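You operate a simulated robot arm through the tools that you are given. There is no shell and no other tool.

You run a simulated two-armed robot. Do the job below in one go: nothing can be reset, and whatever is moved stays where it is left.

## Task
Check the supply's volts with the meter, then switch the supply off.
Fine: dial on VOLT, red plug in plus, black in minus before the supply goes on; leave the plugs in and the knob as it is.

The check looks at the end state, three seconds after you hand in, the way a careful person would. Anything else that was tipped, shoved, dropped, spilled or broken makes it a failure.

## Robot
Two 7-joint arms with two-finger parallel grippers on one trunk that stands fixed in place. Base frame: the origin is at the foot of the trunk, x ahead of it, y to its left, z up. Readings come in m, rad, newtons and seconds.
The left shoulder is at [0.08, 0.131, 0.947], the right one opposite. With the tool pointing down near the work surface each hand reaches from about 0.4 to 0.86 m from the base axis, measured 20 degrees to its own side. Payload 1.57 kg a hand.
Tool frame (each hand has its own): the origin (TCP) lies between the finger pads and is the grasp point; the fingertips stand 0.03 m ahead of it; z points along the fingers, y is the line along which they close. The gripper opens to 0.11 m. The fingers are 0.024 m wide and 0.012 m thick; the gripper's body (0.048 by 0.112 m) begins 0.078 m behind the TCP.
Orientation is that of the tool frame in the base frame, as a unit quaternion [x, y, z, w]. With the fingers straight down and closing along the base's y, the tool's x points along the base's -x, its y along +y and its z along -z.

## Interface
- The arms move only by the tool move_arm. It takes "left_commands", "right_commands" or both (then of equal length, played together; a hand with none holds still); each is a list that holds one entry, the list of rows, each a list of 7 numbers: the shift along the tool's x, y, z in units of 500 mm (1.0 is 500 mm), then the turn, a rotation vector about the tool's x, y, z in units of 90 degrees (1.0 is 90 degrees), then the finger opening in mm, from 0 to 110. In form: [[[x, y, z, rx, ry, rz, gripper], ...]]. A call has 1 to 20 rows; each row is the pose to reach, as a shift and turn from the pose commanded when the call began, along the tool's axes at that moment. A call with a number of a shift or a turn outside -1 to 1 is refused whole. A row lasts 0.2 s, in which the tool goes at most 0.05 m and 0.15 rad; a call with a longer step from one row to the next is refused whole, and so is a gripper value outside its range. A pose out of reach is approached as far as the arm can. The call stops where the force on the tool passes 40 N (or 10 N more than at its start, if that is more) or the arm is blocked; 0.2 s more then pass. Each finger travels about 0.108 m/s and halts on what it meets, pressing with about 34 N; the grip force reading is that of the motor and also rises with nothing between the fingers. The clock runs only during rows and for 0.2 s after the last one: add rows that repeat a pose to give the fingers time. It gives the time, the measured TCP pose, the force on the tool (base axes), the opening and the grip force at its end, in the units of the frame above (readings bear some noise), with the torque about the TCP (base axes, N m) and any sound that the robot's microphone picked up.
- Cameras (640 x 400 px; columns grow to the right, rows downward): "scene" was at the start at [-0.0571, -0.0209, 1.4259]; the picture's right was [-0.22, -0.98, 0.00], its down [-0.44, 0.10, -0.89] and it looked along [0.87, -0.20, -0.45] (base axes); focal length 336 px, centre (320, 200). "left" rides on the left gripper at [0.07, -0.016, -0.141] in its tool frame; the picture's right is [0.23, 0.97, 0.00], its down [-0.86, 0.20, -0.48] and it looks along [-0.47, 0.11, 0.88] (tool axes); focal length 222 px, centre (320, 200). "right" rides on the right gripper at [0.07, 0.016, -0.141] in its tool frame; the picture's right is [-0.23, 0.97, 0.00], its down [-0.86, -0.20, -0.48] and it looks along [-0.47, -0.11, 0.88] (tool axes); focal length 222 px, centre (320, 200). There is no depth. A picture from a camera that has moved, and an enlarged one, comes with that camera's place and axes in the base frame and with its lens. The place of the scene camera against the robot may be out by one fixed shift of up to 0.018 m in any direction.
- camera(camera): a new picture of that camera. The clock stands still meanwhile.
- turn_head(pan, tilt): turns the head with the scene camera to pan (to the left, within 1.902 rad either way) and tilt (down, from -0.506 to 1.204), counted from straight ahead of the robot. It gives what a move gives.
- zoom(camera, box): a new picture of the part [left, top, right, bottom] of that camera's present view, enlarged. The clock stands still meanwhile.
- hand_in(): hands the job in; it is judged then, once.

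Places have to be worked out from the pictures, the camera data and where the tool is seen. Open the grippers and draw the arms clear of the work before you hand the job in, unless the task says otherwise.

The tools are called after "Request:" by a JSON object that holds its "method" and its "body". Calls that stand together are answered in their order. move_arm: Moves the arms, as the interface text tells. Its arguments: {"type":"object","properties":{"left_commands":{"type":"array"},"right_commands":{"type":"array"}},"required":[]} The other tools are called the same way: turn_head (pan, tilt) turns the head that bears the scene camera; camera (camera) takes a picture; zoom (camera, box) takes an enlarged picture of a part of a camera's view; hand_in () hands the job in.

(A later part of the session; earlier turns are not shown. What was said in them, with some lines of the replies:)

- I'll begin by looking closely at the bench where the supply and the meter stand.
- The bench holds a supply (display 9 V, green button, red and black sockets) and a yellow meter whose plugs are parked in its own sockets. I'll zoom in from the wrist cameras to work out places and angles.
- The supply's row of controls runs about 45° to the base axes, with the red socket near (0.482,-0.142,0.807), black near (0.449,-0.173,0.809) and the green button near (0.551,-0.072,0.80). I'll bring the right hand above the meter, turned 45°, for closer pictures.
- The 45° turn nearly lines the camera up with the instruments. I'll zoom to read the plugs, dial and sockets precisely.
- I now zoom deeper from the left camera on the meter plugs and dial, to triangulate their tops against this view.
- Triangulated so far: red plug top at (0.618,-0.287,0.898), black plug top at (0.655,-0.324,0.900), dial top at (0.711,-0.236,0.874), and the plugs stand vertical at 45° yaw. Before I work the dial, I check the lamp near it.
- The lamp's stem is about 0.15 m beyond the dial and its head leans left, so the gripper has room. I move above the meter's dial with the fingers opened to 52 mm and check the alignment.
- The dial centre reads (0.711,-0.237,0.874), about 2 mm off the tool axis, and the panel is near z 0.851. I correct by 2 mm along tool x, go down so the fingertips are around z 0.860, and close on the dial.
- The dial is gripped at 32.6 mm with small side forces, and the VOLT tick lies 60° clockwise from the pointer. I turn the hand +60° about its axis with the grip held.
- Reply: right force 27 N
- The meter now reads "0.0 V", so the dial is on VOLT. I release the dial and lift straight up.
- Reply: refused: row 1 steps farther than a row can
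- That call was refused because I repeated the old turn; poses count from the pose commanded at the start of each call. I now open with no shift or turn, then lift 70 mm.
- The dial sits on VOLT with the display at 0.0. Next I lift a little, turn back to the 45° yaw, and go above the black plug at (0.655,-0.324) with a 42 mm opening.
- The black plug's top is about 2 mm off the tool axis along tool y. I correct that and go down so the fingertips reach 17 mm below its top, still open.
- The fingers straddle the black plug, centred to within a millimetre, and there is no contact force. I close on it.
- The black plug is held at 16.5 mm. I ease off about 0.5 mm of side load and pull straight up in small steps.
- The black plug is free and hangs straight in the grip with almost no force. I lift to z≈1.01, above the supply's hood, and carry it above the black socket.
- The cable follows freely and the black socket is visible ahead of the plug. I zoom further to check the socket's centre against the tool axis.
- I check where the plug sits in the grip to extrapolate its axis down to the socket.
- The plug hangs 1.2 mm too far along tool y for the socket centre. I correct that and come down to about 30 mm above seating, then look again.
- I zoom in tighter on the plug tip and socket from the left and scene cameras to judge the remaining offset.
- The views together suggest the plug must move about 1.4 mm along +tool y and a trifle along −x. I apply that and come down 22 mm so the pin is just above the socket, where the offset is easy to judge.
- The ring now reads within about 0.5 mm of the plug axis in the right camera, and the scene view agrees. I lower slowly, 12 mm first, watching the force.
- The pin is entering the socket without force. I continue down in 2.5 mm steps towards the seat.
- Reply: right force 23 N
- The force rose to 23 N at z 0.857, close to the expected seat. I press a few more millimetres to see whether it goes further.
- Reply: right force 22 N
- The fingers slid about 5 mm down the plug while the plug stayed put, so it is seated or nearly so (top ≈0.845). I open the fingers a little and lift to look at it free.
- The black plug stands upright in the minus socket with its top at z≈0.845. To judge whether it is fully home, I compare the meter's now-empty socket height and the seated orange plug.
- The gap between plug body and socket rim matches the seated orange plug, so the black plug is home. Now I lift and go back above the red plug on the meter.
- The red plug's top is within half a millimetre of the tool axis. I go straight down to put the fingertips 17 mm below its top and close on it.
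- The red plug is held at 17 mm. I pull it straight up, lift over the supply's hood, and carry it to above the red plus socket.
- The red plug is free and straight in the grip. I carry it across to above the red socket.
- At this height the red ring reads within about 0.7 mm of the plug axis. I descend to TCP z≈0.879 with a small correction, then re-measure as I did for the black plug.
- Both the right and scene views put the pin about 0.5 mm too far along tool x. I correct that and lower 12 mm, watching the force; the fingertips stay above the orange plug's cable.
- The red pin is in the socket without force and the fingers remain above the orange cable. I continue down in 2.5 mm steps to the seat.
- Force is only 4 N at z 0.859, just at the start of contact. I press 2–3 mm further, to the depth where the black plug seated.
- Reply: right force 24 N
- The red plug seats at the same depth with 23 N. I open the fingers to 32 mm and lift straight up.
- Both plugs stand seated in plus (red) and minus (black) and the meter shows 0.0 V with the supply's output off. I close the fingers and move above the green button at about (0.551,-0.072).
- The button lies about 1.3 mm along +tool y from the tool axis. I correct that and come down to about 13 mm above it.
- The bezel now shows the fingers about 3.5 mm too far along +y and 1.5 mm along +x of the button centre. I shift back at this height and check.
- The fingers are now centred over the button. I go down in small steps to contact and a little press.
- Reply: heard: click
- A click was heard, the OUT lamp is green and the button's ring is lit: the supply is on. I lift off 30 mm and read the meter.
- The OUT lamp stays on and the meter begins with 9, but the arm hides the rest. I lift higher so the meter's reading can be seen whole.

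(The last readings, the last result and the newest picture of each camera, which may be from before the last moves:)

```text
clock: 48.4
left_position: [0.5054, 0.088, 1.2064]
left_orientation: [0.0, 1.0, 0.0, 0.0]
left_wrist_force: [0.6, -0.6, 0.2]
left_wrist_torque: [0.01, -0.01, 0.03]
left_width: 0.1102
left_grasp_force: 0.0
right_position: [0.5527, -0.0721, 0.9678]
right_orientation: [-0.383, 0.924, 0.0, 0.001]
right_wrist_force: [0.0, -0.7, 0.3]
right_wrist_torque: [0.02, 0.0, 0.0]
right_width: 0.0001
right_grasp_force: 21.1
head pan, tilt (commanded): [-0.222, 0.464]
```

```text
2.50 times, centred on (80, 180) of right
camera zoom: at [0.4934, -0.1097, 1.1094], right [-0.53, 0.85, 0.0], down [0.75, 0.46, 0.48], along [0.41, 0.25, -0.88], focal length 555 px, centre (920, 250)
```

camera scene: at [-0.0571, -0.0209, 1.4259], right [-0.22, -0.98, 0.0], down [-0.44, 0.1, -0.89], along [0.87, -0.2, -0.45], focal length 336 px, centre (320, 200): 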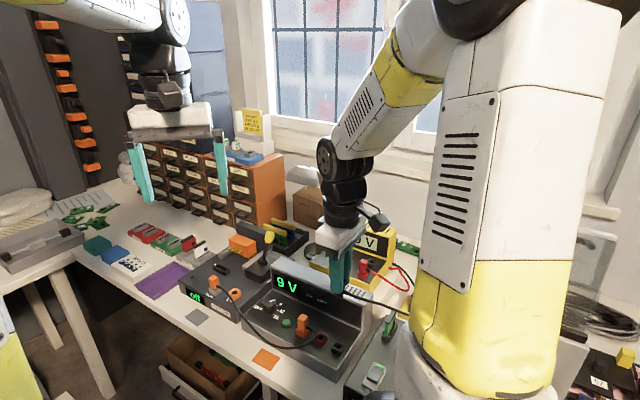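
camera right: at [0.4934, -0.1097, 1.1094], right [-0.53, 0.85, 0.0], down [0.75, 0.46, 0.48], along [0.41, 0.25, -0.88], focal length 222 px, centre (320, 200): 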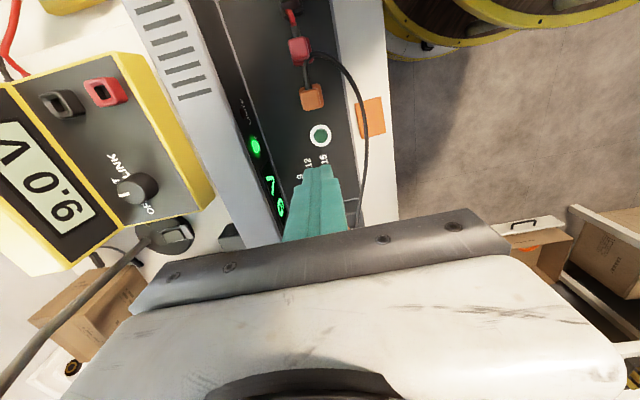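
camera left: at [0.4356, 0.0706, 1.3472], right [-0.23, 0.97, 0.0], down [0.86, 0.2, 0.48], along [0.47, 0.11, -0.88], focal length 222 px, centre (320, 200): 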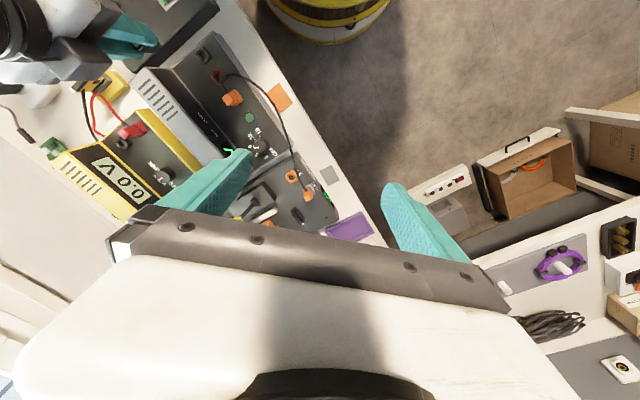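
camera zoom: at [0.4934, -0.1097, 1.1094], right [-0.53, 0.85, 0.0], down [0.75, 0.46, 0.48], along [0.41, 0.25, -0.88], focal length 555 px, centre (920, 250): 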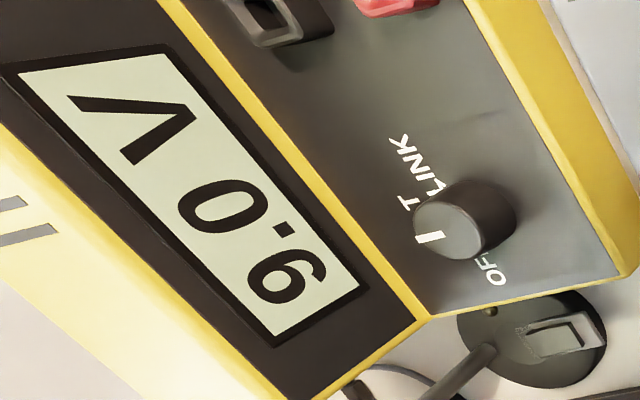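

The meter reads 9.0 V, so the check is done. I descend back to just above the button and verify centring before pressing it off.

Request:
{"method": "move_arm", "body": {"right_commands": [[[0, 0, 0.06, 0, 0, 0, 0], [0, 0, 0.12, 0, 0, 0, 0], [0, 0, 0.18, 0, 0, 0, 0], [0, 0, 0.23, 0, 0, 0, 0], [0, 0, 0.248, 0, 0, 0, 0], [0, 0, 0.248, 0, 0, 0, 0]]]}}

Request:
{"method": "zoom", "body": {"camera": "right", "box": [270, 100, 370, 200]}}

Request:
{"method": "zoom", "body": {"camera": "scene", "box": [260, 280, 340, 350]}}

```text
clock: 49.8
left_position: [0.5049, 0.0856, 1.2069]
left_orientation: [-0.001, 1.0, 0.0, 0.0]
left_wrist_force: [-0.1, -0.1, 0.2]
left_wrist_torque: [-0.02, 0.02, 0.0]
left_width: 0.11
left_grasp_force: 0.0
right_position: [0.5532, -0.0728, 0.8444]
right_orientation: [-0.383, 0.924, 0.0, 0.001]
right_wrist_force: [1.1, 0.1, -0.1]
right_wrist_torque: [0.01, -0.03, -0.04]
right_width: 0.0002
right_grasp_force: 21.5
head pan, tilt (commanded): [-0.222, 0.464]
```

```text
4.00 times, centred on (320, 150) of right
camera zoom: at [0.4939, -0.1106, 0.9854], right [-0.53, 0.85, 0.0], down [0.75, 0.46, 0.48], along [0.41, 0.25, -0.88], focal length 888 px, centre (320, 400)
```

zoom: 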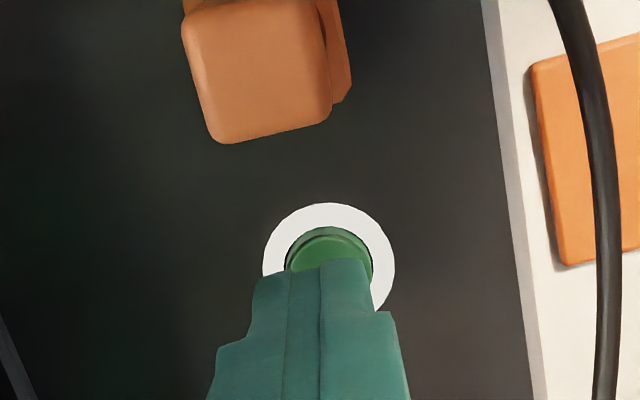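

```text
5.71 times, centred on (300, 315) of scene
camera zoom: at [-0.0571, -0.0208, 1.4259], right [-0.22, -0.98, 0.0], down [-0.44, 0.1, -0.89], along [0.87, -0.2, -0.45], focal length 1921 px, centre (434, -457)
```

zoom: 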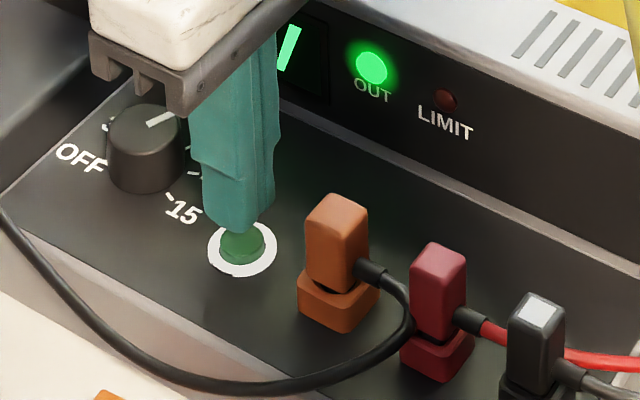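

The fingers are within 2 mm of the button's centre. I nudge 1.3 mm and press down in small steps as before.

Request:
{"method": "move_arm", "body": {"right_commands": [[[0, 0.0026, 0.01, 0, 0, 0, 0], [0, 0.0026, 0.022, 0, 0, 0, 0], [0, 0.0026, 0.026, 0, 0, 0, 0], [0, 0.0026, 0.029, 0, 0, 0, 0], [0, 0.0026, 0.032, 0, 0, 0, 0]]]}}

Request:
{"method": "zoom", "body": {"camera": "scene", "box": [260, 280, 340, 350]}}

```text
clock: 51.0
left_position: [0.5037, 0.086, 1.2066]
left_orientation: [0.0, 1.0, 0.001, -0.001]
left_wrist_force: [-0.5, -0.6, -0.7]
left_wrist_torque: [-0.01, -0.03, 0.01]
left_width: 0.11
left_grasp_force: 0.0
right_position: [0.5532, -0.0708, 0.8268]
right_orientation: [-0.382, 0.924, 0.0, 0.001]
right_wrist_force: [1.0, -1.5, 12.3]
right_wrist_torque: [-0.08, -0.02, -0.05]
right_width: 0.0002
right_grasp_force: 21.7
head pan, tilt (commanded): [-0.222, 0.464]
heard: click
```

```text
5.71 times, centred on (300, 315) of scene
camera zoom: at [-0.0574, -0.0208, 1.4259], right [-0.22, -0.98, 0.0], down [-0.44, 0.1, -0.89], along [0.87, -0.2, -0.45], focal length 1921 px, centre (434, -457)
```

zoom: 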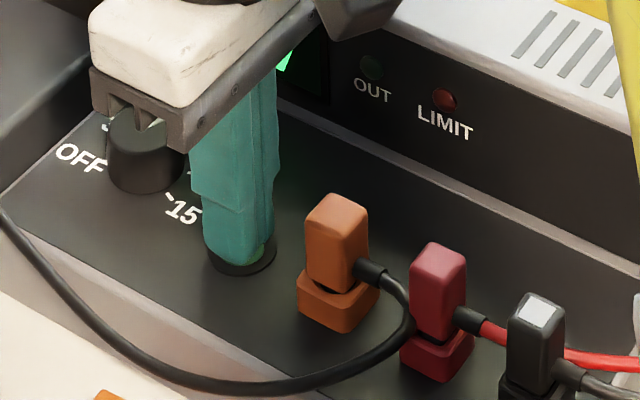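

A second click, and the OUT lamp and button ring are dark: the supply is off. I lift straight up, then draw the right arm up and away to its own side and open the gripper.

Request:
{"method": "move_arm", "body": {"right_commands": [[[0, 0, -0.03, 0, 0, 0, 0], [0, 0, -0.1, 0, 0, 0, 0], [0, 0, -0.18, 0, 0, 0, 0], [0, 0, -0.27, 0, 0, 0, 0], [0.0619, -0.0291, -0.319, 0, 0, 0, 0], [0.1238, -0.0581, -0.368, 0, 0, 0, 0], [0.1856, -0.0872, -0.417, 0, 0, 0, 0], [0.2475, -0.1162, -0.466, 0, 0, 0, 0], [0.3094, -0.1453, -0.515, 0, 0, 0, 0], [0.3713, -0.1744, -0.564, 0, 0, 0, 20], [0.4332, -0.2034, -0.613, 0, 0, 0, 50], [0.495, -0.2325, -0.662, 0, 0, 0, 80], [0.5569, -0.2615, -0.711, 0, 0, 0, 110], [0.6188, -0.2906, -0.76, 0, 0, 0, 110], [0.6188, -0.2906, -0.76, 0, 0, 0, 110]]]}}

Request:
{"method": "camera", "body": {"camera": "scene"}}

Request:
{"method": "zoom", "body": {"camera": "scene", "box": [170, 200, 450, 375]}}

Request:
{"method": "camera", "body": {"camera": "right"}}

Request:
{"method": "camera", "body": {"camera": "left"}}

```text
clock: 54.2
left_position: [0.5053, 0.0864, 1.2064]
left_orientation: [0.0, 1.0, 0.0, 0.001]
left_wrist_force: [0.0, -0.6, 0.0]
left_wrist_torque: [0.03, -0.03, 0.04]
left_width: 0.1101
left_grasp_force: 0.1
right_position: [0.4333, -0.3925, 1.2078]
right_orientation: [-0.383, 0.924, -0.001, -0.001]
right_wrist_force: [-0.2, -0.5, -0.8]
right_wrist_torque: [0.02, 0.02, -0.02]
right_width: 0.1102
right_grasp_force: 0.1
head pan, tilt (commanded): [-0.222, 0.464]
```

```text
taken
camera scene: at [-0.0572, -0.0209, 1.4259], right [-0.22, -0.98, 0.0], down [-0.44, 0.1, -0.89], along [0.87, -0.2, -0.45], focal length 336 px, centre (320, 200)
```

scene: 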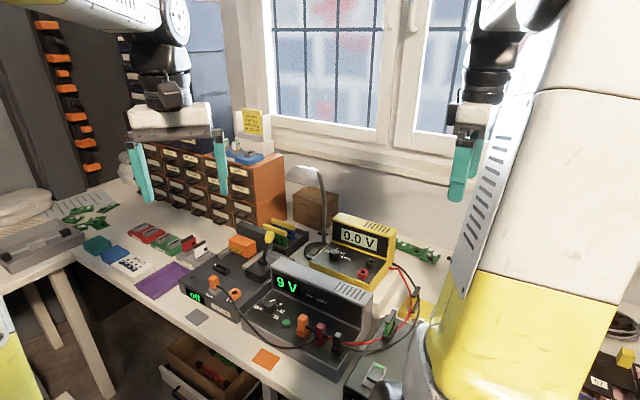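

```text
2.29 times, centred on (310, 288) of scene
camera zoom: at [-0.0572, -0.0209, 1.4259], right [-0.22, -0.98, 0.0], down [-0.44, 0.1, -0.89], along [0.87, -0.2, -0.45], focal length 768 px, centre (343, 0)
```

zoom: 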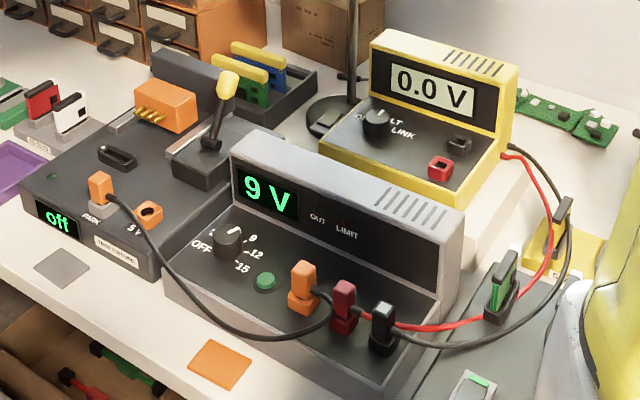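

```text
taken
camera right: at [0.3749, -0.4324, 1.3494], right [-0.53, 0.85, 0.0], down [0.75, 0.46, 0.48], along [0.41, 0.25, -0.88], focal length 222 px, centre (320, 200)
```

right: 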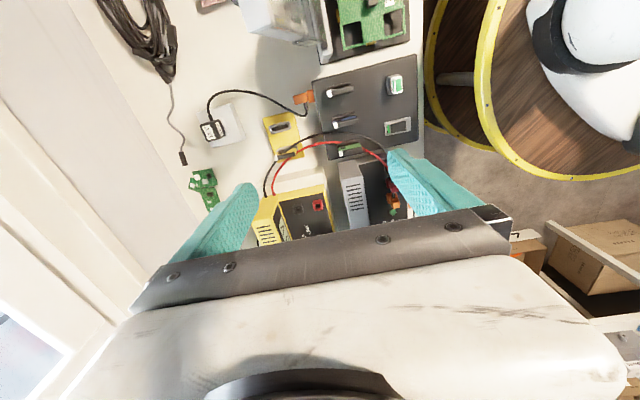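

```text
taken
camera left: at [0.4356, 0.0706, 1.3472], right [-0.23, 0.97, 0.0], down [0.86, 0.2, 0.48], along [0.47, 0.11, -0.88], focal length 222 px, centre (320, 200)
```

left: 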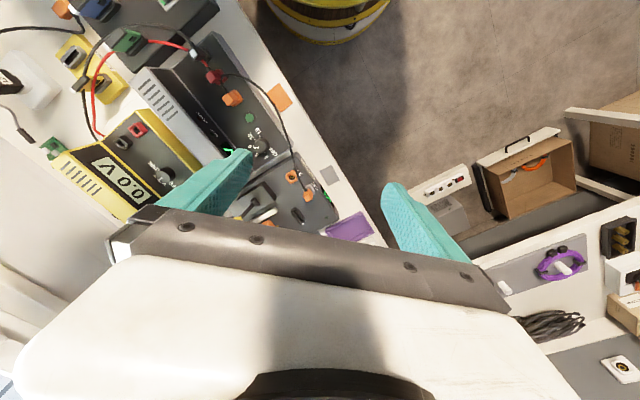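

The end view shows the meter on VOLT at 0.0 V, the OUT lamp dark, the knob still at 9 V, red in plus and black in minus, and everything else where it was. The arms are clear with the grippers open, so I hand the job in.

Request:
{"method": "hand_in", "body": {}}

```text
The job is handed in.
```

The check is done: the meter read 9.0 V with the supply on, which matches the supply's own 9 V display. I then switched the supply off.

- **Before switching on:** I set the meter dial to VOLT. I moved the black plug to the supply's minus socket and the red plug to its plus socket. Only then did I press the green button.
- **End state:** the supply's OUT lamp is dark and the meter shows 0.0 V. Both plugs are still in, the supply knob is untouched at 9 V, and the dial is left on VOLT.
- **Everything else:** in the final pictures nothing else had been moved or tipped. The two meter leads now run to the supply past the neighbouring panel and the yellow spares block. Both arms are clear of the work with the grippers open.
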